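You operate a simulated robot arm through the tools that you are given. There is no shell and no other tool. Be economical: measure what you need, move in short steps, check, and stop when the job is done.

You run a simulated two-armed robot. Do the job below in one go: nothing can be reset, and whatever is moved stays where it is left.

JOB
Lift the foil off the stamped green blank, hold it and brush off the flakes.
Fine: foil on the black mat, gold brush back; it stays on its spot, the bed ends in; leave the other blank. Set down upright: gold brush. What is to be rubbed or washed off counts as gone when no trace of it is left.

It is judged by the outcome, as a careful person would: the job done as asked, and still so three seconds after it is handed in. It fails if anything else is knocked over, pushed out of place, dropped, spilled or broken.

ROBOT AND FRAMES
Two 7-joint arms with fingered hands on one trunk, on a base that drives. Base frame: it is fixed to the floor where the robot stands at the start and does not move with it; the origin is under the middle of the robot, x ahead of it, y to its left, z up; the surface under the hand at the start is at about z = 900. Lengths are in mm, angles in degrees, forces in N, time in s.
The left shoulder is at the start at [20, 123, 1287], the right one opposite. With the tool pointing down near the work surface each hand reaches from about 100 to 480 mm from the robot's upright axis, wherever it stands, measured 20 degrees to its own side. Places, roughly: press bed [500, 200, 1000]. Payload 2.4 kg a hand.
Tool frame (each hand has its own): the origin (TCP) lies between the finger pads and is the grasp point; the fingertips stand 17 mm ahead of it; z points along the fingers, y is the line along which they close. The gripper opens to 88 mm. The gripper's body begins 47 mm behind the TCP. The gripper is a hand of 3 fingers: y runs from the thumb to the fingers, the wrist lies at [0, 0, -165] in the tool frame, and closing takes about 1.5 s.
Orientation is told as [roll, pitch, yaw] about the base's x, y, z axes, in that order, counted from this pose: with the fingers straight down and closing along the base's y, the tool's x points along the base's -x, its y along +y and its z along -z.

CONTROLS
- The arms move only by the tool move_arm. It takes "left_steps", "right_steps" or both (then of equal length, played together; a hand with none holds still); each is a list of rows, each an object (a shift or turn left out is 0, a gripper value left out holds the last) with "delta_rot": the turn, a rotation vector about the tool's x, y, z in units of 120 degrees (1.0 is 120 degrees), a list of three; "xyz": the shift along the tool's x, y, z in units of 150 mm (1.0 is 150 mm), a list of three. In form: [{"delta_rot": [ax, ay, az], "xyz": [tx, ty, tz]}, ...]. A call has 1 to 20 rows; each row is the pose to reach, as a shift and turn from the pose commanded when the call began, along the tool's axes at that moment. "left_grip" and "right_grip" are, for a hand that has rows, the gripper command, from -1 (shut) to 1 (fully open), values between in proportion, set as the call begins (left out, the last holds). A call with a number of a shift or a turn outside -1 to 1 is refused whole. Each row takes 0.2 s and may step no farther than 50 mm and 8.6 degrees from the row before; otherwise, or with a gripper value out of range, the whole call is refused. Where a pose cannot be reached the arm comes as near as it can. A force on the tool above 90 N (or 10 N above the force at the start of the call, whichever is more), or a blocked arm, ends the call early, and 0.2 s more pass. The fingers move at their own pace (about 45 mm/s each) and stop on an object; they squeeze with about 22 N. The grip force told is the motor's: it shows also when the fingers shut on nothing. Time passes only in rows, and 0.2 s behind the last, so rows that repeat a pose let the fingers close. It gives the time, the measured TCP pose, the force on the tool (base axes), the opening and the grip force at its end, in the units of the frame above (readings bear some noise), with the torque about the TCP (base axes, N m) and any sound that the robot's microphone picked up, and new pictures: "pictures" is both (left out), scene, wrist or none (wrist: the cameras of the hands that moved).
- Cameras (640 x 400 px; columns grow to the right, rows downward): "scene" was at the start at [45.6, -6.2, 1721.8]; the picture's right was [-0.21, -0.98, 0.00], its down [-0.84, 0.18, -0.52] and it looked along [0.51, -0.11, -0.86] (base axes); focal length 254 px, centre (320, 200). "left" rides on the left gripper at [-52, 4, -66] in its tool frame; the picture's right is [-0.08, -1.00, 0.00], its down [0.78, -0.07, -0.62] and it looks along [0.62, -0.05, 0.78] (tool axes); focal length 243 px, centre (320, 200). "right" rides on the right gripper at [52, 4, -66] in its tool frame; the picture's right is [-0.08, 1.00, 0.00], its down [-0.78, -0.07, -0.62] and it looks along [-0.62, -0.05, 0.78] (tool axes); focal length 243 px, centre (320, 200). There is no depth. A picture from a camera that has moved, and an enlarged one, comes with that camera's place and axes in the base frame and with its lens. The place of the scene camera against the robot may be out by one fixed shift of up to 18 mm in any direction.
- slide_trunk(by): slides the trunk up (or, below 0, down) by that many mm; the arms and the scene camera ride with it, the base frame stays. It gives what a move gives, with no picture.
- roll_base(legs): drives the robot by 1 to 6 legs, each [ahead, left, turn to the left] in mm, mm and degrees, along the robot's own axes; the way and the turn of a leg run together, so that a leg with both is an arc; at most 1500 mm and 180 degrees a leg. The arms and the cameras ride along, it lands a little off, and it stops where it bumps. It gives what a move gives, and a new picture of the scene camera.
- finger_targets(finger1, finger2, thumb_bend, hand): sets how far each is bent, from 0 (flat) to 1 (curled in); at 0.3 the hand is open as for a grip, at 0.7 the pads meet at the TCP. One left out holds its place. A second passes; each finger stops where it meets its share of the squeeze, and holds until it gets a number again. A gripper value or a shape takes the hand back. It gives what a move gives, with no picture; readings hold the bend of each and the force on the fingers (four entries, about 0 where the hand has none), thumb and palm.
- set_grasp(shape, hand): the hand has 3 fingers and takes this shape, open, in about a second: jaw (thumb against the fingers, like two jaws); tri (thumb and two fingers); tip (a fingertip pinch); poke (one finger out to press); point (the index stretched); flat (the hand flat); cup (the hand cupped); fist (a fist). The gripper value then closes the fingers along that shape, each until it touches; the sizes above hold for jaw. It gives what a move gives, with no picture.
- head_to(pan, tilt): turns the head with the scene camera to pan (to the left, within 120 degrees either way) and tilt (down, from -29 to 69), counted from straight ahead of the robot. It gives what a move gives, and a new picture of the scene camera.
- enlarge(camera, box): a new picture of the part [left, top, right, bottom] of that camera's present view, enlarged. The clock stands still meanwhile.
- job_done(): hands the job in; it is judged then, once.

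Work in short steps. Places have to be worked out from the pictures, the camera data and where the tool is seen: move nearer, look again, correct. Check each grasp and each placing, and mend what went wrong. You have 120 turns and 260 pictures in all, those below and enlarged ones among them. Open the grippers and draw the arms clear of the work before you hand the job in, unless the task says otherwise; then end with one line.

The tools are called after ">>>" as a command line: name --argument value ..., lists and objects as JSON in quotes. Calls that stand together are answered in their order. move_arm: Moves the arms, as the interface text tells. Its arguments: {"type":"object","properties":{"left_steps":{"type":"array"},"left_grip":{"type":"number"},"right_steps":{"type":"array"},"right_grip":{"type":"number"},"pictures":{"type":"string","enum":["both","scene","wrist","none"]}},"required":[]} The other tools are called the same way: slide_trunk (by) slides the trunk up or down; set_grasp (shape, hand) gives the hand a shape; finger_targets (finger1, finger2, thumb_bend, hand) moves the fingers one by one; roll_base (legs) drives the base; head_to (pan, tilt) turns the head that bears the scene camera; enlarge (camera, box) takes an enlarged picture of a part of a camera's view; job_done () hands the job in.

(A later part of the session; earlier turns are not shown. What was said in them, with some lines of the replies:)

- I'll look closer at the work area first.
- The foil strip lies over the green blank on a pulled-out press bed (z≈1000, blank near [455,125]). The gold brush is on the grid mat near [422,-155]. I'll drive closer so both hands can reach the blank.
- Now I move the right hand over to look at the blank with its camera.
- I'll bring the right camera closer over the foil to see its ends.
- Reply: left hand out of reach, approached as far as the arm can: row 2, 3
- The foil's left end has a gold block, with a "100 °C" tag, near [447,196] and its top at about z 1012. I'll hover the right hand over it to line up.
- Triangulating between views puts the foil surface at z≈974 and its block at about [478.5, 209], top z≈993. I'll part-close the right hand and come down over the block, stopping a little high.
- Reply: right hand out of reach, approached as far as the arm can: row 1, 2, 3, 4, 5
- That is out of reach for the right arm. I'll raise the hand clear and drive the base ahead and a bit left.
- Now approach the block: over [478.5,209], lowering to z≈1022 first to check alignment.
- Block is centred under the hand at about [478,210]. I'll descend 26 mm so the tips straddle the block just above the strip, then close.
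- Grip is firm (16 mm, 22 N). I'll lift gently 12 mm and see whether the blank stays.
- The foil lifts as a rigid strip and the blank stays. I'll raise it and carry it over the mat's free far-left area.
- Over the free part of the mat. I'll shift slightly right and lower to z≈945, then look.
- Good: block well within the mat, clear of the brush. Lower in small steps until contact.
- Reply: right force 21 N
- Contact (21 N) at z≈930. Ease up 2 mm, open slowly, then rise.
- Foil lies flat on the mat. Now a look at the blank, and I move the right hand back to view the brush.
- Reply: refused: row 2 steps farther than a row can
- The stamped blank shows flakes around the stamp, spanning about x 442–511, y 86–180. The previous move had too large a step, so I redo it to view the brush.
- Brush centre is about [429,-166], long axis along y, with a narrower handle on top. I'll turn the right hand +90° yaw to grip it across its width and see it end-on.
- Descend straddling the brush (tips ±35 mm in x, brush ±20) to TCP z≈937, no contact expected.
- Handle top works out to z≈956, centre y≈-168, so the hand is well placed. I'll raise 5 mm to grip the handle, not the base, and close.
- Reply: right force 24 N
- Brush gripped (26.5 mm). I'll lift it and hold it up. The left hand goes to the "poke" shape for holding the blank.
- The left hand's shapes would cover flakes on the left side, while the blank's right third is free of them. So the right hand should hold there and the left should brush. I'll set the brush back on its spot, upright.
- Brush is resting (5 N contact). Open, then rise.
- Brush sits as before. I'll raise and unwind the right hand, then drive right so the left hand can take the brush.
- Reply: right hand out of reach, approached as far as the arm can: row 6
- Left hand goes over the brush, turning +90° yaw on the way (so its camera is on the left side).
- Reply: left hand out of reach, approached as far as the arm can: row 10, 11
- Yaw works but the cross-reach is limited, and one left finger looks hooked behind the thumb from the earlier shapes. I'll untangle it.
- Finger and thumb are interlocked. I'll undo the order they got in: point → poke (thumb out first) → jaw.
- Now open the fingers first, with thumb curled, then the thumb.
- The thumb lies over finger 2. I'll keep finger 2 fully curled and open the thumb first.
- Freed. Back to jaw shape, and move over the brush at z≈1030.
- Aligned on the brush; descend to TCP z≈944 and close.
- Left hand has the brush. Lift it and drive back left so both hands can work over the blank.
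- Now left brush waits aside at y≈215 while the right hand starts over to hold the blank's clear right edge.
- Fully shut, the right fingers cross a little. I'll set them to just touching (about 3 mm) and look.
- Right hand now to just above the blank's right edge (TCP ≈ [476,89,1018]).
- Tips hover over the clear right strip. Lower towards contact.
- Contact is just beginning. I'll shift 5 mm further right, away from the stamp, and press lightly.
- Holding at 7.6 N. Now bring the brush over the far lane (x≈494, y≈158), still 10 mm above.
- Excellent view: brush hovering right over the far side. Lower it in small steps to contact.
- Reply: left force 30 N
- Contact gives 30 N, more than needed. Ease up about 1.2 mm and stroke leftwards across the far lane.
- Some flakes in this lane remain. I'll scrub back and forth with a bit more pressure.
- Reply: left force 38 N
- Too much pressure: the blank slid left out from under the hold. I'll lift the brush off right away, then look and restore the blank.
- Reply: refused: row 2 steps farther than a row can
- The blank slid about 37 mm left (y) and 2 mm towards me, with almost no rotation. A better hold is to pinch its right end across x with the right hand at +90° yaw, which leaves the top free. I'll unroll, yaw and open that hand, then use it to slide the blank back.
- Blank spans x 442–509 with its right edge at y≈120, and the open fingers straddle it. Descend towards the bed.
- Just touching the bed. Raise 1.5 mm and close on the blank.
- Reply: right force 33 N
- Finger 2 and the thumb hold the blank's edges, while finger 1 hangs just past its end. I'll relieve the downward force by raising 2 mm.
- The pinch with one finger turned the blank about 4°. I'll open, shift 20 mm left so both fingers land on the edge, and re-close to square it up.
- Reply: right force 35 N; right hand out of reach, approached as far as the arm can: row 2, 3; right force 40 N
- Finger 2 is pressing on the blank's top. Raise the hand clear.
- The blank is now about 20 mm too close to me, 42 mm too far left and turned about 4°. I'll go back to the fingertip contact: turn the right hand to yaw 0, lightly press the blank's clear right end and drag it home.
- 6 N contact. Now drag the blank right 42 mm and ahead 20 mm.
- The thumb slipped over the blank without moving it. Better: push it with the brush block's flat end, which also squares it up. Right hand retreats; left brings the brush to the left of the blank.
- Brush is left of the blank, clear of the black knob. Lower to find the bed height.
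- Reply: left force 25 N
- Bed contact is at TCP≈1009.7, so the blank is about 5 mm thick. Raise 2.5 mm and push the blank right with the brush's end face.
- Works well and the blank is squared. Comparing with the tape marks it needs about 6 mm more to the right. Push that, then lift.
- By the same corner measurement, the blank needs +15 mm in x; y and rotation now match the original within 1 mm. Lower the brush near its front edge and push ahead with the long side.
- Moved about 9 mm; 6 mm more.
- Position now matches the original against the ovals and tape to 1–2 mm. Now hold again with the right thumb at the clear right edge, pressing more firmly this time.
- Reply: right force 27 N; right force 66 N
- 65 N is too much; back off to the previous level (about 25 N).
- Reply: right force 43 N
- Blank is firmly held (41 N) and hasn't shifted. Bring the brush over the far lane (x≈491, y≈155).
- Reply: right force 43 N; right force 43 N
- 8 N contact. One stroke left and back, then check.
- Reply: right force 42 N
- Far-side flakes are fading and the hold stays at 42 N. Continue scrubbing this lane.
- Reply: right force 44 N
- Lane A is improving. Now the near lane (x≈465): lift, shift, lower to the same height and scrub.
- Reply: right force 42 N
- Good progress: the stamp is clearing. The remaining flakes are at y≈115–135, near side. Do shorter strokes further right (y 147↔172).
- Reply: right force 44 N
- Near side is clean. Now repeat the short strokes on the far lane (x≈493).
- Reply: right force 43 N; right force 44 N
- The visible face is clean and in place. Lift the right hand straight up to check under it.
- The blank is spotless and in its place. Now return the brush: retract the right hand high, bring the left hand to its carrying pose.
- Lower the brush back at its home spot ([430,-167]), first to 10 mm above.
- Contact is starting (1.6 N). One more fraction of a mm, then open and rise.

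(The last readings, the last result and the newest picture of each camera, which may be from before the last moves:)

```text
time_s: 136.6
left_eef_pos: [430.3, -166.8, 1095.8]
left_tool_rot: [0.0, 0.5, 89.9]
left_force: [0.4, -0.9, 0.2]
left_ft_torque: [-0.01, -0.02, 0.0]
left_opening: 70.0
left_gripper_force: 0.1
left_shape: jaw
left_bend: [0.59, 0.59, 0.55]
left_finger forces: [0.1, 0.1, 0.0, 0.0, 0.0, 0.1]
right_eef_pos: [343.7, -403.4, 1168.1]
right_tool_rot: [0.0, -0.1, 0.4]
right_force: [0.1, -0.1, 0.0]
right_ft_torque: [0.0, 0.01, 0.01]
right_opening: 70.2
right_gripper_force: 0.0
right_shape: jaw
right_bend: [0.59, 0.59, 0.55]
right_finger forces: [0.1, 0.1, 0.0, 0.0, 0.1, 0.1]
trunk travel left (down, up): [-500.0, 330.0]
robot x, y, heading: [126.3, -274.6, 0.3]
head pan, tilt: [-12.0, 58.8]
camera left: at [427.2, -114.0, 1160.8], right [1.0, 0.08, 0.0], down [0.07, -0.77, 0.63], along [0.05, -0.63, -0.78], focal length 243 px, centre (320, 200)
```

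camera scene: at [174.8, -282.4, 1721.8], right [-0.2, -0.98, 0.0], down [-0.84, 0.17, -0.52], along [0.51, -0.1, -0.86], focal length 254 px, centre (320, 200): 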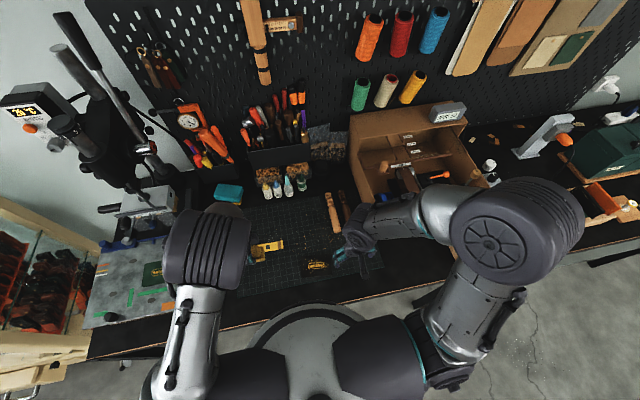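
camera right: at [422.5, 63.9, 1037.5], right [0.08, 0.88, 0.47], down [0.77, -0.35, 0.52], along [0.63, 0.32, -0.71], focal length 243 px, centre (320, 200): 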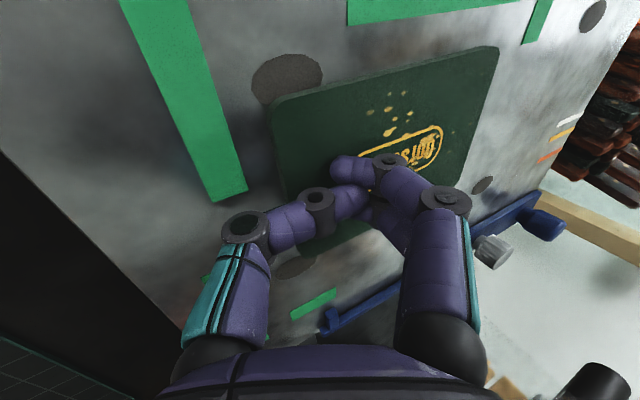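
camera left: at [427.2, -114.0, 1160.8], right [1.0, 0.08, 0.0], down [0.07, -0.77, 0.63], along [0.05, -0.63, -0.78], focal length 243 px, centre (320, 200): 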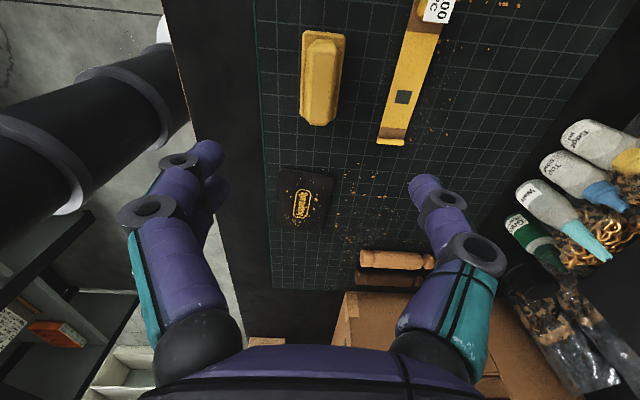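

Brush stands upright on its spot. Unwind the left hand to yaw 0 and raise it, then drive left to the press bed.

>>> move_arm --left_steps '[{"delta_rot": [0, 0, 0.07], "xyz": [0, 0.05, -0.1]}, {"delta_rot": [0, 0, 0.14], "xyz": [0, 0.1, -0.2]}, {"delta_rot": [0, 0, 0.21], "xyz": [0, 0.2, -0.3]}, {"delta_rot": [0, 0, 0.28], "xyz": [0, 0.3, -0.4]}, {"delta_rot": [0, 0, 0.35], "xyz": [0, 0.4, -0.5]}, {"delta_rot": [0, 0, 0.42], "xyz": [0, 0.5, -0.5]}, {"delta_rot": [0, 0, 0.49], "xyz": [0, 0.6, -0.5]}, {"delta_rot": [0, 0, 0.56], "xyz": [0, 0.6, -0.5]}, {"delta_rot": [0, 0, 0.63], "xyz": [0, 0.6, -0.5]}, {"delta_rot": [0, 0, 0.7], "xyz": [0, 0.6, -0.5]}, {"delta_rot": [0, 0, 0.75], "xyz": [0, 0.6, -0.5]}]' --pictures "none"

>>> roll_base --legs '[[0, 375, 0]]'

```text
time_s: 138.9
left_eef_pos: [340.3, -165.1, 1169.8]
left_tool_rot: [-0.6, 0.0, -0.4]
left_force: [-0.1, 0.5, -0.4]
left_ft_torque: [0.0, 0.02, -0.01]
left_opening: 70.2
left_gripper_force: 0.0
left_shape: jaw
left_bend: [0.59, 0.59, 0.55]
left_finger forces: [0.1, 0.0, 0.1, 0.0, 0.0, 0.0]
right_eef_pos: [344.4, -403.1, 1166.4]
right_tool_rot: [0.0, 0.0, 0.3]
right_force: [-0.4, 0.3, 0.0]
right_ft_torque: [0.01, 0.02, 0.03]
right_opening: 70.2
right_gripper_force: 0.0
right_shape: jaw
right_bend: [0.59, 0.59, 0.55]
right_finger forces: [0.0, 0.0, 0.0, 0.1, 0.0, 0.0]
trunk travel left (down, up): [-500.0, 330.0]
robot x, y, heading: [130.1, -274.9, 0.6]
head pan, tilt: [-12.0, 58.8]
```

```text
time_s: 141.3
left_eef_pos: [338.0, 213.4, 1170.8]
left_tool_rot: [-0.6, 0.1, 0.0]
left_force: [-0.5, 0.4, 1.0]
left_ft_torque: [-0.02, 0.0, 0.02]
left_opening: 70.0
left_gripper_force: 0.1
left_shape: jaw
left_bend: [0.59, 0.59, 0.55]
left_finger forces: [0.1, 0.0, 0.1, 0.1, 0.0, 0.0]
right_eef_pos: [341.8, -25.0, 1166.7]
right_tool_rot: [0.0, 0.0, 0.3]
right_force: [0.2, -0.2, 0.6]
right_ft_torque: [0.0, 0.01, 0.02]
right_opening: 70.4
right_gripper_force: 0.1
right_shape: jaw
right_bend: [0.59, 0.59, 0.55]
right_finger forces: [0.0, 0.1, 0.0, 0.0, 0.1, 0.0]
trunk travel left (down, up): [-500.0, 330.0]
robot x, y, heading: [129.0, 102.4, 0.4]
head pan, tilt: [-12.0, 58.8]
camera scene: at [172.7, 97.2, 1721.8], right [-0.2, -0.98, 0.0], down [-0.84, 0.17, -0.52], along [0.51, -0.1, -0.86], focal length 254 px, centre (320, 200)
```

scene: 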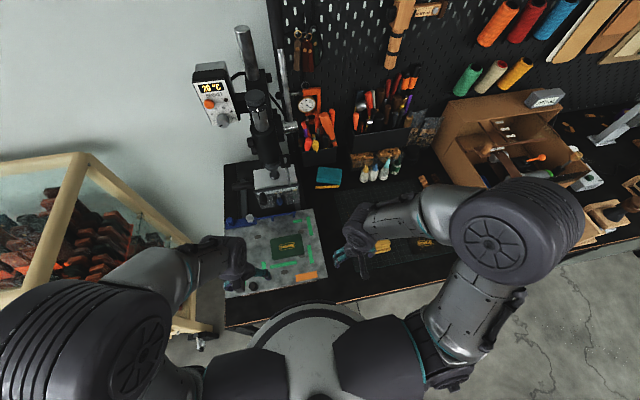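

>>> enlarge --camera "scene" --box '[210, 130, 340, 310]'

>>> enlarge --camera "left" --box '[0, 0, 640, 400]'

>>> enlarge --camera "right" --box '[320, 0, 640, 400]'

```text
2.22 times, centred on (275, 220) of scene
camera zoom: at [172.7, 97.2, 1721.8], right [-0.2, -0.98, 0.0], down [-0.84, 0.17, -0.52], along [0.51, -0.1, -0.86], focal length 564 px, centre (420, 156)
```

zoom: 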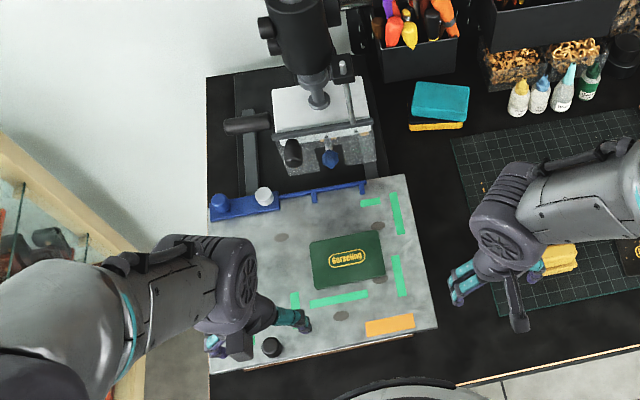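

```text
1.00 times, centred on (320, 200) of left (not enlarged: the box is as wide or as high as the picture)
camera zoom: at [390.4, 218.0, 1236.2], right [0.08, -1.0, 0.01], down [-0.78, -0.06, 0.62], along [-0.62, -0.06, -0.78], focal length 243 px, centre (320, 200)
```

zoom: 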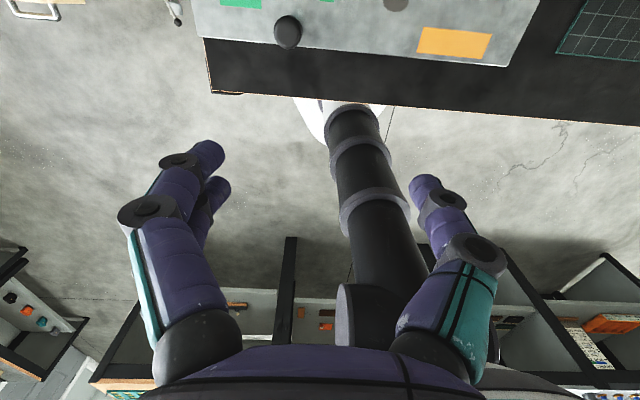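

```text
1.00 times, centred on (480, 200) of right (not enlarged: the box is as wide or as high as the picture)
camera zoom: at [290.1, -20.9, 1231.6], right [0.08, 1.0, 0.0], down [0.78, -0.06, 0.62], along [0.62, -0.05, -0.78], focal length 243 px, centre (160, 200)
```

zoom: 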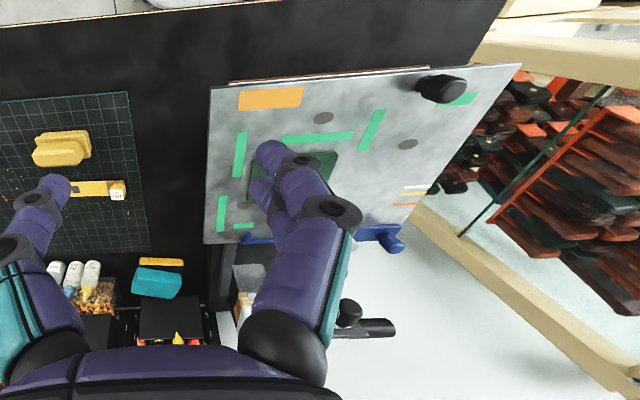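

The knob on the bed's front-left corner is near [370,239]. Hover the left hand above it.

>>> move_arm --left_steps '[{"xyz": [-0.1, 0.08, 0.2]}, {"xyz": [-0.2, 0.15, 0.45]}, {"xyz": [-0.213, 0.17, 0.7]}, {"xyz": [-0.213, 0.17, 0.75]}]' --pictures "wrist"

```text
time_s: 142.3
left_eef_pos: [368.0, 235.7, 1056.6]
left_tool_rot: [-0.5, 0.0, -0.1]
left_force: [0.2, 0.3, 0.5]
left_ft_torque: [0.02, -0.02, -0.02]
left_opening: 70.0
left_gripper_force: 0.0
left_shape: jaw
left_bend: [0.59, 0.59, 0.55]
left_finger forces: [0.0, 0.0, 0.0, 0.0, 0.0, 0.1]
right_eef_pos: [342.6, -26.1, 1168.0]
right_tool_rot: [0.0, 0.0, 0.4]
right_force: [-0.6, -0.1, 0.6]
right_ft_torque: [-0.01, -0.02, -0.02]
right_opening: 70.4
right_gripper_force: 0.0
right_shape: jaw
right_bend: [0.59, 0.59, 0.55]
right_finger forces: [0.1, 0.0, 0.0, 0.0, 0.1, 0.1]
trunk travel left (down, up): [-500.0, 330.0]
robot x, y, heading: [126.7, 102.2, 0.5]
head pan, tilt: [-12.0, 58.8]
camera left: at [421.4, 240.8, 1122.8], right [0.08, -1.0, 0.01], down [-0.78, -0.06, 0.62], along [-0.62, -0.06, -0.78], focal length 243 px, centre (320, 200)
```

left: 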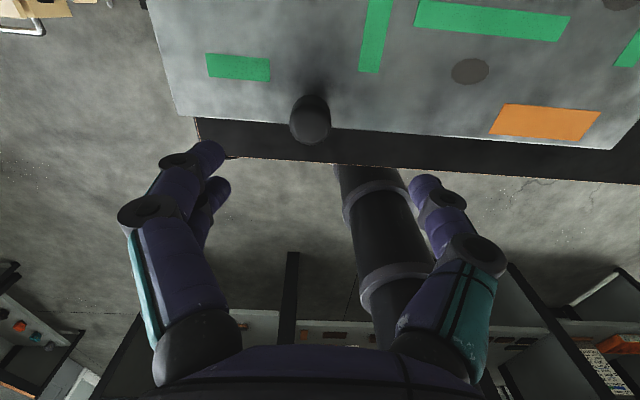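

Knob: centre [372.5,240.5], top z≈999, about 22 mm wide. Descend over it and close.

>>> move_arm --left_steps '[{"xyz": [-0.03, 0.032, 0.15]}, {"xyz": [-0.03, 0.032, 0.3]}, {"xyz": [-0.03, 0.032, 0.42]}, {"xyz": [-0.03, 0.032, 0.42]}]' --pictures "none"

>>> move_arm --left_steps '[{}, {}, {}, {}, {}, {}, {}]' --left_grip -1 --pictures "wrist"

```text
time_s: 143.3
left_eef_pos: [373.1, 241.1, 994.7]
left_tool_rot: [-0.6, 0.1, 0.0]
left_force: [0.0, -0.8, -1.1]
left_ft_torque: [-0.01, -0.02, -0.03]
left_opening: 70.2
left_gripper_force: 0.1
left_shape: jaw
left_bend: [0.59, 0.59, 0.55]
left_finger forces: [0.0, 0.0, 0.1, 0.0, 0.0, 0.1]
right_eef_pos: [342.0, -25.6, 1167.9]
right_tool_rot: [0.0, 0.0, 0.5]
right_force: [0.3, 0.2, -0.5]
right_ft_torque: [0.01, 0.02, -0.01]
right_opening: 70.1
right_gripper_force: 0.1
right_shape: jaw
right_bend: [0.59, 0.59, 0.55]
right_finger forces: [0.0, 0.1, 0.0, 0.0, 0.1, 0.0]
trunk travel left (down, up): [-500.0, 330.0]
robot x, y, heading: [125.6, 106.5, 0.5]
head pan, tilt: [-12.0, 58.8]
```

```text
time_s: 144.9
left_eef_pos: [375.7, 239.1, 995.0]
left_tool_rot: [-0.5, 0.1, 0.0]
left_force: [5.8, 0.1, -1.8]
left_ft_torque: [0.04, -0.12, -0.02]
left_opening: 13.2
left_gripper_force: 21.7
left_shape: jaw
left_bend: [0.72, 0.73, 0.7]
left_finger forces: [11.8, 11.7, 0.0, 0.1, 19.0, 0.1]
right_eef_pos: [342.0, -25.9, 1166.7]
right_tool_rot: [0.0, 0.0, 0.4]
right_force: [-0.1, 0.0, 0.2]
right_ft_torque: [-0.02, 0.0, -0.02]
right_opening: 70.1
right_gripper_force: 0.1
right_shape: jaw
right_bend: [0.59, 0.59, 0.55]
right_finger forces: [0.1, 0.0, 0.0, 0.1, 0.0, 0.0]
trunk travel left (down, up): [-500.0, 330.0]
robot x, y, heading: [132.7, 100.3, 0.3]
head pan, tilt: [-12.0, 58.8]
camera left: at [427.7, 245.6, 1060.2], right [0.08, -1.0, 0.01], down [-0.78, -0.06, 0.62], along [-0.62, -0.06, -0.78], focal length 243 px, centre (320, 200)
```

left: 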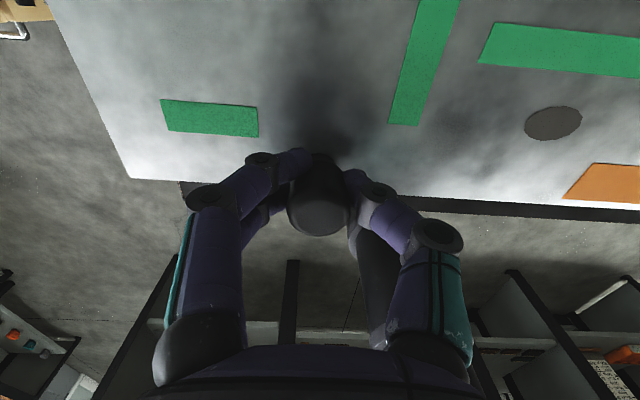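

Knob gripped. Push the bed in slowly, 40 mm first.

>>> move_arm --left_steps '[{"xyz": [-0.02, 0, 0]}, {"xyz": [-0.05, 0, 0]}, {"xyz": [-0.08, 0, 0]}, {"xyz": [-0.11, 0, 0]}, {"xyz": [-0.14, 0, 0]}, {"xyz": [-0.17, 0, 0]}, {"xyz": [-0.2, 0, 0]}, {"xyz": [-0.23, 0, 0]}, {"xyz": [-0.26, 0, 0]}, {"xyz": [-0.27, 0, 0]}]' --pictures "scene"

>>> enlarge --camera "scene" --box '[210, 130, 340, 310]'

```text
time_s: 147.1
left_eef_pos: [415.0, 240.8, 994.7]
left_tool_rot: [-0.5, 0.0, -0.1]
left_force: [-2.0, -2.7, -3.0]
left_ft_torque: [-0.03, 0.0, 0.01]
left_opening: 12.1
left_gripper_force: 22.0
left_shape: jaw
left_bend: [0.72, 0.73, 0.7]
left_finger forces: [9.9, 12.6, 0.1, 0.0, 18.6, 0.0]
right_eef_pos: [342.9, -26.1, 1167.7]
right_tool_rot: [-0.1, 0.0, 0.3]
right_force: [-0.7, -0.1, 0.2]
right_ft_torque: [0.01, -0.03, 0.05]
right_opening: 70.3
right_gripper_force: 0.1
right_shape: jaw
right_bend: [0.59, 0.59, 0.55]
right_finger forces: [0.1, 0.0, 0.0, 0.0, 0.1, 0.0]
trunk travel left (down, up): [-500.0, 330.0]
robot x, y, heading: [125.5, 97.9, 0.3]
head pan, tilt: [-12.0, 58.8]
camera scene: at [172.5, 95.7, 1721.9], right [-0.2, -0.98, 0.0], down [-0.84, 0.17, -0.52], along [0.51, -0.1, -0.86], focal length 254 px, centre (320, 200)
```

scene: 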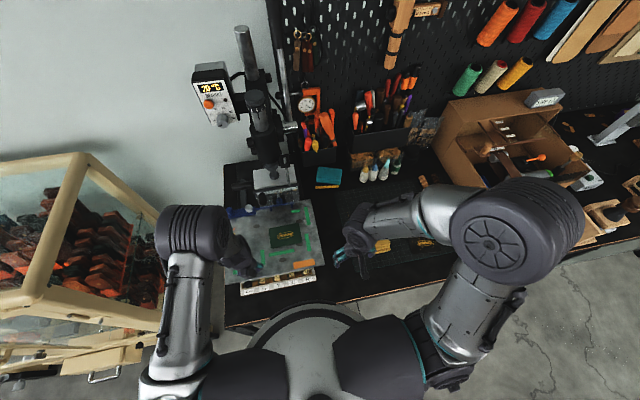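

```text
2.22 times, centred on (275, 220) of scene
camera zoom: at [172.5, 95.7, 1721.9], right [-0.2, -0.98, 0.0], down [-0.84, 0.17, -0.52], along [0.51, -0.1, -0.86], focal length 564 px, centre (420, 156)
```

zoom: 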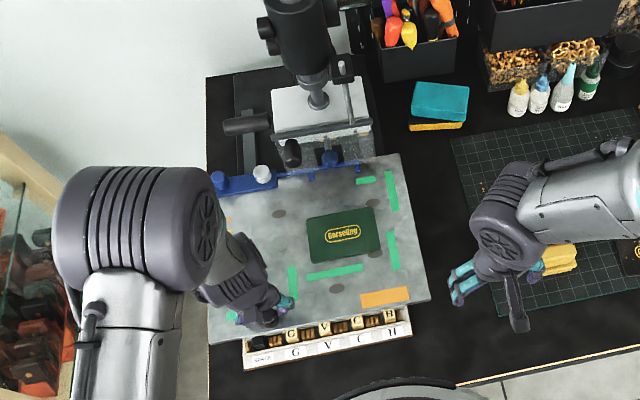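

The bed slides easily and the blank rides along. Keep pushing.

>>> move_arm --left_steps '[{"xyz": [-0.02, 0, 0]}, {"xyz": [-0.05, 0, 0]}, {"xyz": [-0.08, 0, 0]}, {"xyz": [-0.11, 0, 0]}, {"xyz": [-0.14, 0, 0]}, {"xyz": [-0.17, 0, 0]}, {"xyz": [-0.2, 0, 0]}, {"xyz": [-0.23, 0, 0]}, {"xyz": [-0.26, 0, 0]}, {"xyz": [-0.29, 0, 0]}, {"xyz": [-0.32, 0, 0]}, {"xyz": [-0.35, 0, 0]}, {"xyz": [-0.36, 0, 0]}]' --pictures "none"

>>> enlarge --camera "scene" --box '[210, 130, 340, 310]'

```text
time_s: 149.9
left_eef_pos: [469.2, 241.3, 994.8]
left_tool_rot: [-0.6, -0.1, -0.1]
left_force: [-3.0, 0.4, -3.2]
left_ft_torque: [0.05, 0.01, 0.03]
left_opening: 12.2
left_gripper_force: 21.8
left_shape: jaw
left_bend: [0.72, 0.72, 0.7]
left_finger forces: [10.4, 14.5, 0.0, 0.0, 17.2, 0.0]
right_eef_pos: [343.1, -25.6, 1167.6]
right_tool_rot: [0.1, 0.0, 0.4]
right_force: [-0.5, -0.8, -0.2]
right_ft_torque: [0.0, 0.0, 0.0]
right_opening: 70.1
right_gripper_force: 0.0
right_shape: jaw
right_bend: [0.59, 0.59, 0.55]
right_finger forces: [0.1, 0.1, 0.1, 0.1, 0.1, 0.0]
trunk travel left (down, up): [-500.0, 330.0]
robot x, y, heading: [131.1, 104.8, 0.5]
head pan, tilt: [-12.0, 58.8]
```

```text
2.22 times, centred on (275, 220) of scene
camera zoom: at [172.4, 96.3, 1721.8], right [-0.2, -0.98, 0.0], down [-0.84, 0.17, -0.52], along [0.51, -0.1, -0.86], focal length 564 px, centre (420, 156)
```

zoom: 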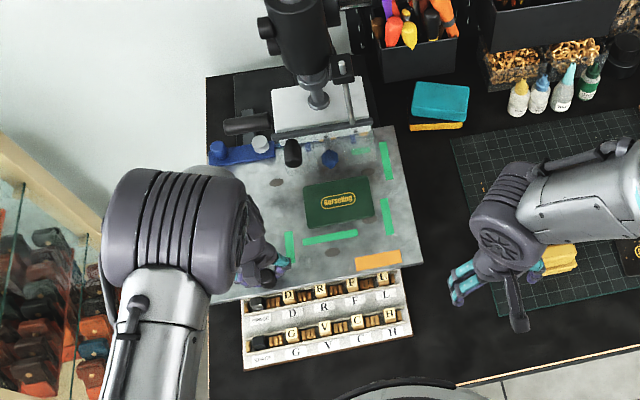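

>>> move_arm --left_steps '[{"xyz": [-0.02, 0, 0]}, {"xyz": [-0.05, 0, 0]}, {"xyz": [-0.08, 0, 0]}, {"xyz": [-0.11, 0, 0]}, {"xyz": [-0.14, 0, 0]}, {"xyz": [-0.17, 0, 0]}, {"xyz": [-0.2, 0, 0]}, {"xyz": [-0.21, 0, 0]}]' --pictures "none"

>>> enlarge --camera "scene" --box '[210, 130, 340, 310]'

>>> enlarge --camera "right" --box '[320, 50, 640, 350]'

```text
time_s: 151.7
left_eef_pos: [500.4, 241.0, 995.4]
left_tool_rot: [-0.5, 0.0, 0.1]
left_force: [-2.5, 1.5, -0.6]
left_ft_torque: [0.01, 0.01, 0.06]
left_opening: 11.9
left_gripper_force: 22.0
left_shape: jaw
left_bend: [0.73, 0.72, 0.7]
left_finger forces: [11.0, 14.4, 0.1, 0.1, 17.5, 0.1]
right_eef_pos: [342.0, -27.3, 1167.0]
right_tool_rot: [0.0, 0.1, 0.3]
right_force: [0.4, -0.5, -1.2]
right_ft_torque: [-0.02, 0.0, 0.02]
right_opening: 70.3
right_gripper_force: 0.0
right_shape: jaw
right_bend: [0.59, 0.59, 0.55]
right_finger forces: [0.0, 0.0, 0.1, 0.0, 0.0, 0.0]
trunk travel left (down, up): [-500.0, 330.0]
robot x, y, heading: [127.0, 99.0, 0.4]
head pan, tilt: [-12.0, 58.8]
```

```text
2.22 times, centred on (275, 220) of scene
camera zoom: at [172.3, 96.3, 1721.9], right [-0.2, -0.98, 0.0], down [-0.84, 0.17, -0.52], along [0.51, -0.1, -0.86], focal length 564 px, centre (420, 156)
```

zoom: 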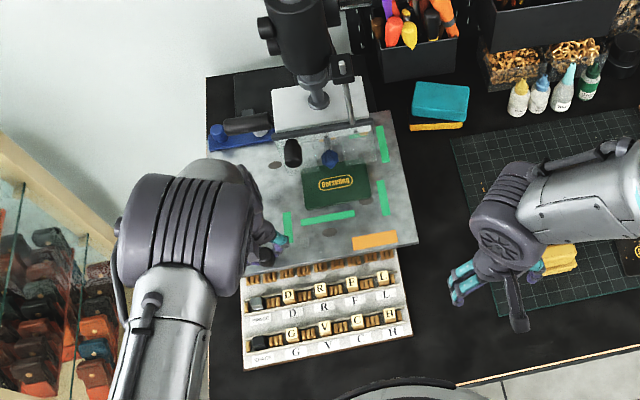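

```text
1.33 times, centred on (480, 200) of right
camera zoom: at [289.8, -21.5, 1231.6], right [0.08, 1.0, 0.0], down [0.78, -0.06, 0.62], along [0.62, -0.05, -0.78], focal length 324 px, centre (107, 200)
```

zoom: 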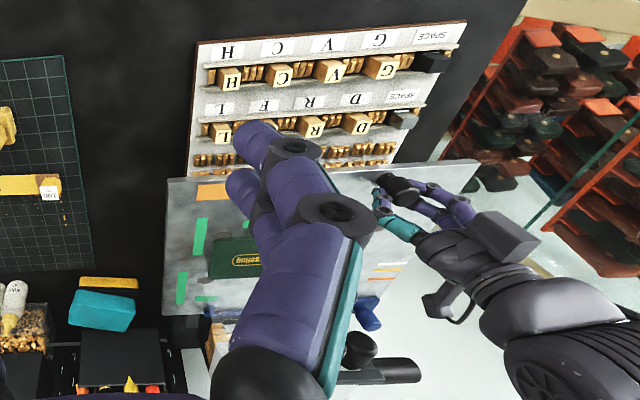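

>>> move_arm --left_steps '[{"xyz": [-0.02, 0, 0]}, {"xyz": [-0.04, 0, 0]}, {"xyz": [-0.06, 0, 0]}, {"xyz": [-0.08, 0, 0]}, {"xyz": [-0.1, 0, 0]}, {"xyz": [-0.12, 0, 0]}, {"xyz": [-0.14, 0, 0]}, {"xyz": [-0.16, 0, 0]}, {"xyz": [-0.18, 0, 0]}, {"xyz": [-0.2, 0, 0]}]' --pictures "none"

>>> enlarge --camera "scene" --box '[210, 130, 340, 310]'

```text
time_s: 153.9
left_eef_pos: [531.1, 240.6, 996.0]
left_tool_rot: [-0.6, 0.0, 0.0]
left_force: [-2.5, -4.4, -0.7]
left_ft_torque: [-0.05, -0.01, 0.04]
left_opening: 11.8
left_gripper_force: 22.1
left_shape: jaw
left_bend: [0.73, 0.72, 0.7]
left_finger forces: [9.0, 12.9, 0.1, 0.0, 19.7, 0.0]
right_eef_pos: [341.6, -26.6, 1167.6]
right_tool_rot: [0.0, 0.1, 0.4]
right_force: [-0.1, 0.3, 0.9]
right_ft_torque: [-0.01, 0.01, 0.03]
right_opening: 70.2
right_gripper_force: 0.2
right_shape: jaw
right_bend: [0.59, 0.59, 0.55]
right_finger forces: [0.0, 0.1, 0.1, 0.1, 0.1, 0.0]
trunk travel left (down, up): [-500.0, 330.0]
robot x, y, heading: [128.3, 104.9, 0.6]
head pan, tilt: [-12.0, 58.8]
```

```text
2.22 times, centred on (275, 220) of scene
camera zoom: at [172.3, 95.2, 1721.9], right [-0.2, -0.98, 0.0], down [-0.84, 0.17, -0.52], along [0.51, -0.1, -0.86], focal length 564 px, centre (420, 156)
```

zoom: 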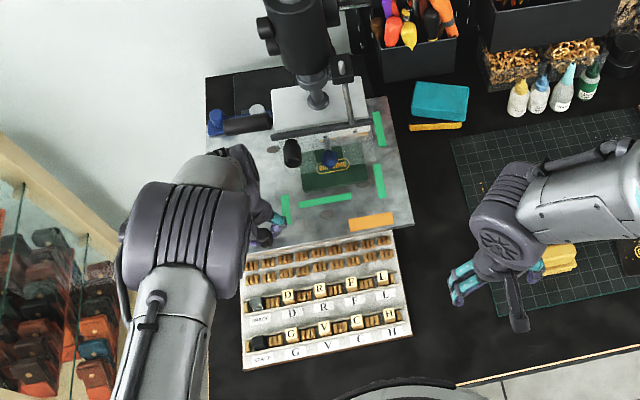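

>>> move_arm --left_steps '[{"xyz": [-0.02, 0, 0]}, {"xyz": [-0.04, 0, 0]}, {"xyz": [-0.06, 0, 0]}, {"xyz": [-0.08, 0, 0]}, {"xyz": [-0.1, 0, 0]}, {"xyz": [-0.12, 0, 0]}, {"xyz": [-0.14, 0, 0]}, {"xyz": [-0.15, 0, 0]}]' --pictures "wrist"

>>> enlarge --camera "scene" --box '[210, 130, 340, 310]'

```text
time_s: 155.7
left_eef_pos: [553.2, 240.7, 994.4]
left_tool_rot: [-0.6, 0.1, 0.1]
left_force: [-3.1, 0.2, -2.5]
left_ft_torque: [0.0, 0.04, 0.02]
left_opening: 12.1
left_gripper_force: 21.7
left_shape: jaw
left_bend: [0.73, 0.72, 0.7]
left_finger forces: [10.1, 14.6, 0.1, 0.0, 17.6, 0.0]
right_eef_pos: [344.4, -25.8, 1168.6]
right_tool_rot: [0.1, 0.1, 0.4]
right_force: [-0.1, -0.2, -0.4]
right_ft_torque: [0.02, 0.0, 0.0]
right_opening: 69.9
right_gripper_force: 0.1
right_shape: jaw
right_bend: [0.59, 0.59, 0.55]
right_finger forces: [0.0, 0.0, 0.0, 0.1, 0.0, 0.1]
trunk travel left (down, up): [-500.0, 330.0]
robot x, y, heading: [126.9, 103.7, 0.3]
head pan, tilt: [-12.0, 58.8]
camera left: at [605.4, 245.7, 1060.2], right [0.09, -1.0, 0.01], down [-0.78, -0.06, 0.62], along [-0.62, -0.06, -0.78], focal length 243 px, centre (320, 200)
```

left: 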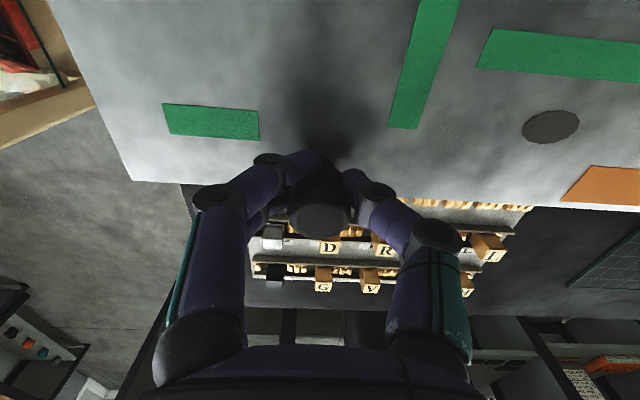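

```text
2.22 times, centred on (275, 220) of scene
camera zoom: at [172.6, 96.2, 1721.8], right [-0.2, -0.98, 0.0], down [-0.84, 0.17, -0.52], along [0.51, -0.1, -0.86], focal length 564 px, centre (420, 156)
```

zoom: 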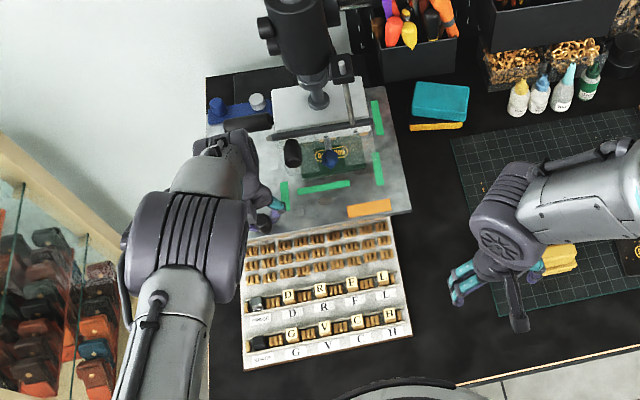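

>>> move_arm --left_steps '[{"xyz": [-0.02, 0, 0]}, {"xyz": [-0.04, 0, 0]}, {"xyz": [-0.06, 0, 0]}, {"xyz": [-0.08, 0, 0]}, {"xyz": [-0.1, 0, 0]}, {"xyz": [-0.12, 0, 0]}, {"xyz": [-0.14, 0, 0]}, {"xyz": [-0.15, 0, 0]}]' --pictures "none"

>>> enlarge --camera "scene" --box '[210, 130, 340, 310]'

```text
time_s: 157.5
left_eef_pos: [575.0, 241.7, 995.1]
left_tool_rot: [-0.7, -0.1, 0.0]
left_force: [-0.1, -0.1, 0.0]
left_ft_torque: [0.06, 0.01, 0.02]
left_opening: 3.2
left_gripper_force: 21.9
left_shape: jaw
left_bend: [0.77, 0.76, 0.77]
left_finger forces: [0.0, 0.0, 0.0, 0.0, 0.1, 0.1]
right_eef_pos: [341.7, -25.4, 1167.3]
right_tool_rot: [0.0, 0.0, 0.4]
right_force: [0.7, 0.1, 0.5]
right_ft_torque: [-0.03, -0.03, 0.0]
right_opening: 70.1
right_gripper_force: 0.2
right_shape: jaw
right_bend: [0.59, 0.59, 0.55]
right_finger forces: [0.0, 0.1, 0.0, 0.0, 0.0, 0.1]
trunk travel left (down, up): [-500.0, 330.0]
robot x, y, heading: [129.7, 99.9, 0.5]
head pan, tilt: [-12.0, 58.8]
```

```text
2.22 times, centred on (275, 220) of scene
camera zoom: at [173.0, 96.1, 1721.8], right [-0.2, -0.98, 0.0], down [-0.84, 0.17, -0.52], along [0.51, -0.1, -0.86], focal length 564 px, centre (420, 156)
```

zoom: 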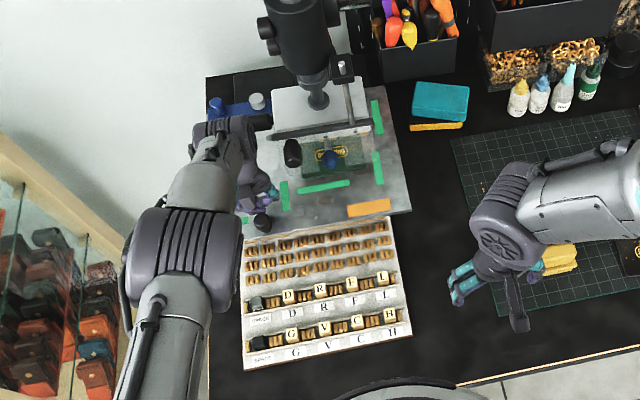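

The hand slipped forward off the knob: the bed resisted, so it is probably at its stop. I'll lift, come back behind the knob and press gently to confirm.

>>> move_arm --left_steps '[{"xyz": [0, 0, -0.1]}, {"xyz": [0, 0, -0.25]}, {"xyz": [0.2, 0, -0.3]}, {"xyz": [0.4, 0, -0.3]}, {"xyz": [0.55, 0, -0.3]}]' --left_grip -0.85 --pictures "wrist"

>>> enlarge --camera "scene" --box '[210, 130, 340, 310]'

```text
time_s: 158.7
left_eef_pos: [493.2, 240.3, 1039.6]
left_tool_rot: [-0.6, 0.0, 0.0]
left_force: [0.1, 0.1, -0.3]
left_ft_torque: [0.0, 0.02, 0.03]
left_opening: 6.5
left_gripper_force: 0.0
left_shape: jaw
left_bend: [0.71, 0.71, 0.7]
left_finger forces: [0.0, 0.0, 0.0, 0.0, 0.1, 0.0]
right_eef_pos: [341.8, -26.1, 1167.3]
right_tool_rot: [0.0, 0.0, 0.3]
right_force: [-0.1, -0.3, 1.2]
right_ft_torque: [-0.01, -0.03, 0.0]
right_opening: 69.8
right_gripper_force: 0.1
right_shape: jaw
right_bend: [0.59, 0.59, 0.55]
right_finger forces: [0.1, 0.1, 0.1, 0.0, 0.1, 0.0]
trunk travel left (down, up): [-500.0, 330.0]
robot x, y, heading: [130.7, 101.5, -0.0]
head pan, tilt: [-12.0, 58.8]
camera left: at [544.5, 246.7, 1105.3], right [0.08, -1.0, 0.01], down [-0.78, -0.06, 0.62], along [-0.62, -0.06, -0.78], focal length 243 px, centre (320, 200)
```

left: 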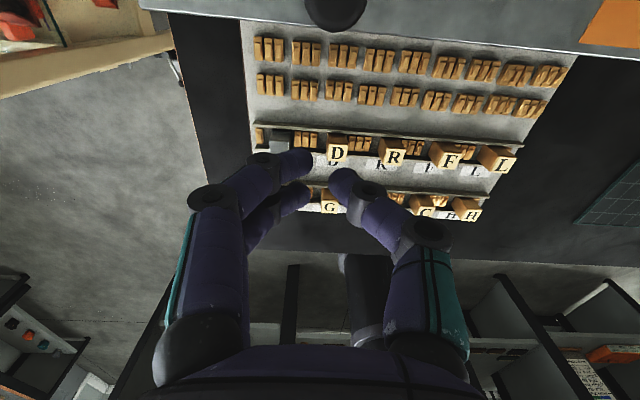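

```text
2.22 times, centred on (275, 220) of scene
camera zoom: at [172.2, 96.1, 1721.8], right [-0.2, -0.98, 0.0], down [-0.84, 0.17, -0.52], along [0.51, -0.1, -0.86], focal length 564 px, centre (420, 156)
```

zoom: 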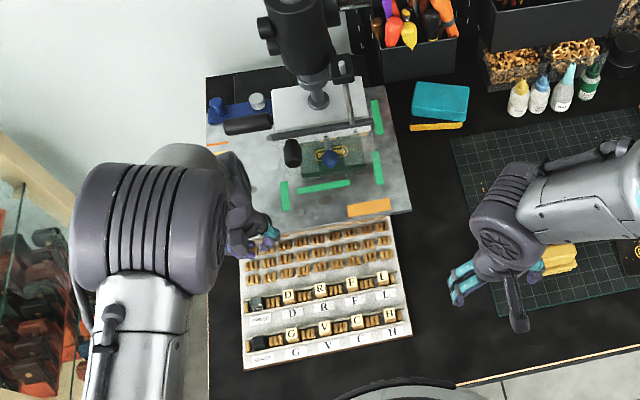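

Knob is now at x≈547. Lower closed fingers behind it and press forward gently.

>>> move_arm --left_steps '[{"xyz": [0, 0, 0.15]}, {"xyz": [0, 0, 0.3]}, {"xyz": [-0.08, 0, 0.3]}, {"xyz": [-0.16, 0, 0.3]}, {"xyz": [-0.2, 0, 0.3]}]' --pictures "wrist"

```text
time_s: 159.9
left_eef_pos: [523.1, 240.9, 993.5]
left_tool_rot: [-0.5, 0.0, -0.1]
left_force: [0.0, 0.5, 0.8]
left_ft_torque: [-0.01, -0.03, 0.01]
left_opening: 6.4
left_gripper_force: 0.0
left_shape: jaw
left_bend: [0.71, 0.71, 0.7]
left_finger forces: [0.0, 0.1, 0.1, 0.1, 0.1, 0.0]
right_eef_pos: [342.3, -25.1, 1167.0]
right_tool_rot: [0.0, 0.0, 0.4]
right_force: [-0.5, -0.1, 0.1]
right_ft_torque: [0.02, 0.0, 0.01]
right_opening: 70.1
right_gripper_force: 0.0
right_shape: jaw
right_bend: [0.59, 0.59, 0.55]
right_finger forces: [0.0, 0.0, 0.1, 0.0, 0.0, 0.1]
trunk travel left (down, up): [-500.0, 330.0]
robot x, y, heading: [127.6, 99.8, 0.2]
head pan, tilt: [-12.0, 58.8]
camera left: at [576.1, 246.1, 1059.8], right [0.08, -1.0, 0.01], down [-0.78, -0.06, 0.62], along [-0.62, -0.06, -0.78], focal length 243 px, centre (320, 200)
```

left: 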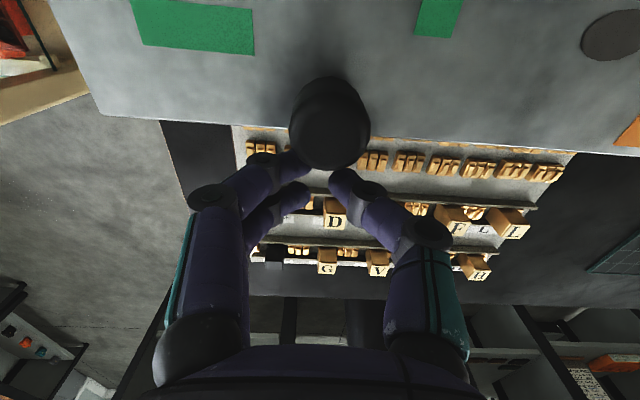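

>>> move_arm --left_steps '[{"xyz": [-0.02, 0, 0]}, {"xyz": [-0.04, 0, 0]}, {"xyz": [-0.06, 0, 0]}, {"xyz": [-0.08, 0, 0]}]' --pictures "none"

>>> move_arm --left_steps '[{"xyz": [-0.015, 0, 0]}, {"xyz": [-0.03, 0, 0]}, {"xyz": [-0.04, 0, 0]}]' --pictures "none"

>>> enlarge --camera "scene" --box '[210, 130, 340, 310]'

```text
time_s: 160.9
left_eef_pos: [532.4, 241.0, 995.1]
left_tool_rot: [-0.7, 0.1, 0.0]
left_force: [-5.7, 0.6, -0.7]
left_ft_torque: [0.02, 0.03, 0.07]
left_opening: 6.5
left_gripper_force: 0.0
left_shape: jaw
left_bend: [0.71, 0.71, 0.7]
left_finger forces: [4.9, 0.1, 0.1, 0.1, 0.0, 0.0]
right_eef_pos: [340.3, -25.5, 1167.6]
right_tool_rot: [0.0, -0.1, 0.4]
right_force: [0.2, 0.6, 0.1]
right_ft_torque: [-0.01, -0.02, 0.0]
right_opening: 70.3
right_gripper_force: 0.1
right_shape: jaw
right_bend: [0.59, 0.59, 0.55]
right_finger forces: [0.0, 0.0, 0.1, 0.0, 0.0, 0.1]
trunk travel left (down, up): [-500.0, 330.0]
robot x, y, heading: [127.8, 102.9, 0.7]
head pan, tilt: [-12.0, 58.8]
```

```text
time_s: 161.7
left_eef_pos: [540.2, 241.9, 994.4]
left_tool_rot: [-0.5, 0.0, -0.1]
left_force: [-10.2, 1.2, 1.1]
left_ft_torque: [0.02, 0.11, 0.02]
left_opening: 7.5
left_gripper_force: 0.0
left_shape: jaw
left_bend: [0.7, 0.71, 0.7]
left_finger forces: [3.0, 0.1, 0.0, 0.0, 5.6, 0.0]
right_eef_pos: [340.5, -24.7, 1167.8]
right_tool_rot: [-0.1, -0.1, 0.4]
right_force: [0.0, -0.1, -0.3]
right_ft_torque: [0.04, 0.03, 0.0]
right_opening: 70.3
right_gripper_force: 0.1
right_shape: jaw
right_bend: [0.59, 0.59, 0.55]
right_finger forces: [0.0, 0.0, 0.0, 0.1, 0.0, 0.1]
trunk travel left (down, up): [-500.0, 330.0]
robot x, y, heading: [126.7, 100.5, 0.4]
head pan, tilt: [-12.0, 58.8]
```

```text
2.22 times, centred on (275, 220) of scene
camera zoom: at [170.6, 96.4, 1721.9], right [-0.2, -0.98, 0.0], down [-0.84, 0.17, -0.52], along [0.51, -0.1, -0.85], focal length 564 px, centre (420, 156)
```

zoom: 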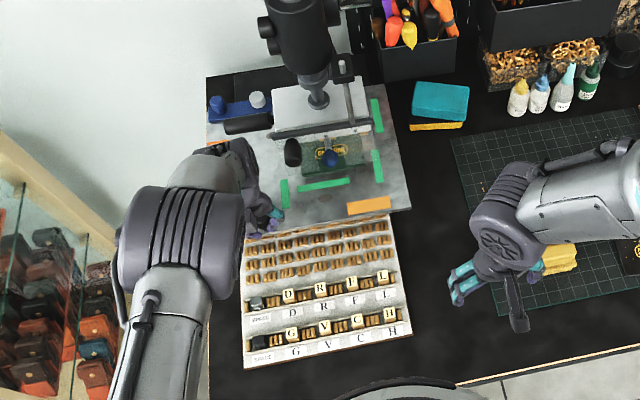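

10 N against the usual 2–3 N sliding force and no movement: the bed is at its inner stop. Back off and raise the hand.

>>> move_arm --left_steps '[{"xyz": [0.15, 0, 0]}, {"xyz": [0.2, 0, -0.2]}, {"xyz": [0.4, 0, -0.45]}, {"xyz": [0.6, 0, -0.7]}, {"xyz": [0.85, 0, -0.9]}, {"xyz": [1.0, 0, -1.0]}]' --left_grip 0.6 --pictures "none"

>>> roll_base --legs '[[-120, 0, 0]]'

>>> enlarge --camera "scene" --box '[210, 80, 430, 240]'

```text
time_s: 163.1
left_eef_pos: [390.8, 242.2, 1147.1]
left_tool_rot: [-0.5, 0.0, -0.1]
left_force: [-0.2, -0.3, -0.5]
left_ft_torque: [0.0, 0.0, -0.02]
left_opening: 70.3
left_gripper_force: 0.2
left_shape: jaw
left_bend: [0.59, 0.59, 0.55]
left_finger forces: [0.1, 0.0, 0.1, 0.0, 0.0, 0.0]
right_eef_pos: [342.2, -25.9, 1167.5]
right_tool_rot: [-0.1, 0.0, 0.4]
right_force: [0.2, 1.0, 0.2]
right_ft_torque: [0.01, -0.01, 0.01]
right_opening: 70.6
right_gripper_force: 0.0
right_shape: jaw
right_bend: [0.59, 0.59, 0.55]
right_finger forces: [0.0, 0.0, 0.0, 0.1, 0.1, 0.0]
trunk travel left (down, up): [-500.0, 330.0]
robot x, y, heading: [125.0, 105.2, 0.5]
head pan, tilt: [-12.0, 58.8]
```

```text
time_s: 164.4
left_eef_pos: [266.9, 239.8, 1146.5]
left_tool_rot: [-0.6, 0.0, 0.0]
left_force: [0.0, 0.8, -0.2]
left_ft_torque: [0.02, -0.01, -0.04]
left_opening: 70.2
left_gripper_force: 0.1
left_shape: jaw
left_bend: [0.59, 0.59, 0.55]
left_finger forces: [0.0, 0.0, 0.0, 0.0, 0.1, 0.1]
right_eef_pos: [219.6, -27.3, 1167.3]
right_tool_rot: [0.0, -0.1, 0.4]
right_force: [-0.4, 1.0, -0.4]
right_ft_torque: [0.0, 0.0, 0.01]
right_opening: 70.3
right_gripper_force: 0.1
right_shape: jaw
right_bend: [0.59, 0.59, 0.55]
right_finger forces: [0.0, 0.0, 0.0, 0.0, 0.0, 0.0]
trunk travel left (down, up): [-500.0, 330.0]
robot x, y, heading: [5.8, 102.4, 0.7]
head pan, tilt: [-12.0, 58.8]
camera scene: at [48.8, 95.4, 1721.9], right [-0.2, -0.98, 0.0], down [-0.84, 0.17, -0.52], along [0.51, -0.1, -0.85], focal length 254 px, centre (320, 200)
```

scene: 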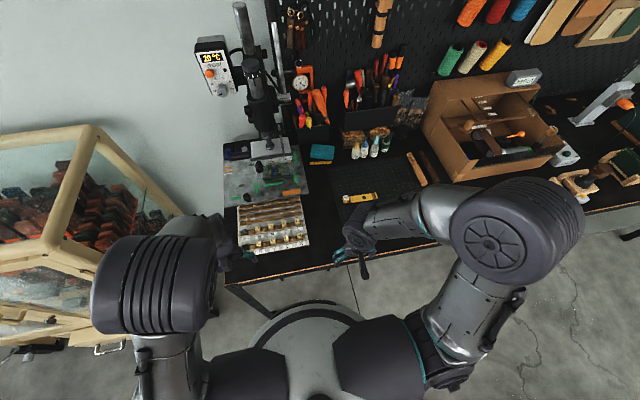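

```text
2.50 times, centred on (320, 160) of scene
camera zoom: at [48.8, 95.4, 1721.9], right [-0.2, -0.98, 0.0], down [-0.84, 0.17, -0.52], along [0.51, -0.1, -0.85], focal length 634 px, centre (320, 300)
```

zoom: 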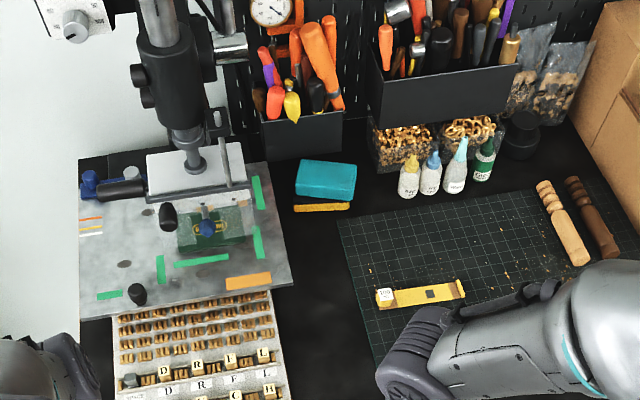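

Final check of the blank on the bed, and of the mat with the right arm moved aside.

>>> enlarge --camera "scene" --box '[230, 140, 310, 200]'

>>> roll_base --legs '[[-60, -120, 0]]'

>>> enlarge --camera "right" --box '[160, 50, 480, 250]'

```text
6.67 times, centred on (270, 170) of scene
camera zoom: at [48.8, 95.4, 1721.9], right [-0.2, -0.98, 0.0], down [-0.84, 0.17, -0.52], along [0.51, -0.1, -0.85], focal length 1692 px, centre (653, 400)
```

zoom: 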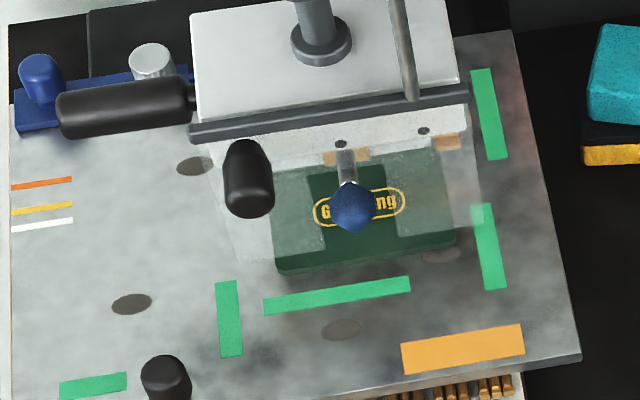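

```text
time_s: 165.7
left_eef_pos: [208.3, 119.7, 1146.9]
left_tool_rot: [-0.6, 0.1, 0.1]
left_force: [0.2, -0.4, 0.3]
left_ft_torque: [0.0, 0.0, -0.03]
left_opening: 70.1
left_gripper_force: 0.1
left_shape: jaw
left_bend: [0.59, 0.59, 0.55]
left_finger forces: [0.0, 0.0, 0.0, 0.0, 0.1, 0.1]
right_eef_pos: [161.4, -148.0, 1167.2]
right_tool_rot: [0.0, 0.0, 0.4]
right_force: [1.0, -0.5, 0.0]
right_ft_torque: [0.04, 0.03, 0.01]
right_opening: 70.1
right_gripper_force: 0.2
right_shape: jaw
right_bend: [0.59, 0.59, 0.55]
right_finger forces: [0.0, 0.0, 0.0, 0.1, 0.0, 0.0]
trunk travel left (down, up): [-500.0, 330.0]
robot x, y, heading: [-53.0, -18.6, 0.6]
head pan, tilt: [-12.0, 58.8]
camera scene: at [-9.0, -26.6, 1721.8], right [-0.2, -0.98, 0.0], down [-0.84, 0.17, -0.52], along [0.51, -0.1, -0.86], focal length 254 px, centre (320, 200)
```

scene: 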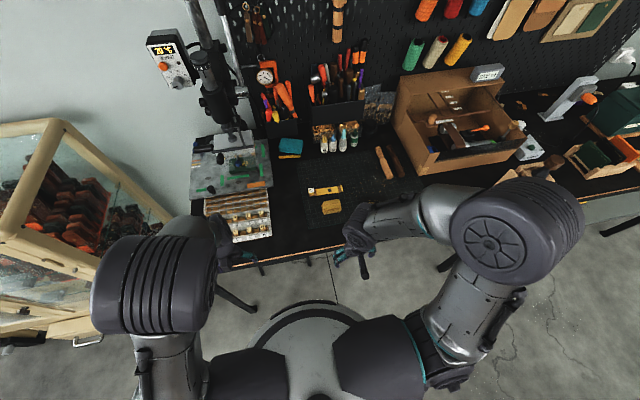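

```text
2.00 times, centred on (320, 150) of right
camera zoom: at [108.7, -143.7, 1231.5], right [0.08, 1.0, 0.0], down [0.78, -0.06, 0.62], along [0.62, -0.05, -0.78], focal length 485 px, centre (320, 300)
```

zoom: 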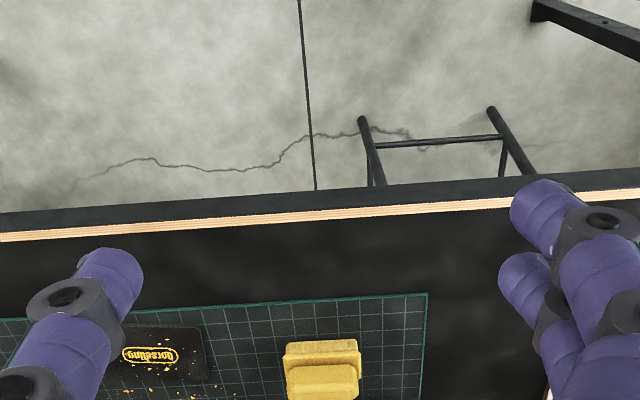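

Foil is on the mat, the brush stands upright on its spot, the blank is clean and on its marks, the bed is in, and both hands are open and clear.

>>> job_done

```text
The job is handed in.
```

The job is handed in: the foil is on the black mat, the green blank is free of flakes, the gold brush is back upright where it was, and the bed is pushed in to its stop. The blank slid about 40 mm while I was brushing; I pushed it back to within about 2 mm of its original spot, judged against the tape marks. The other blank was not touched.
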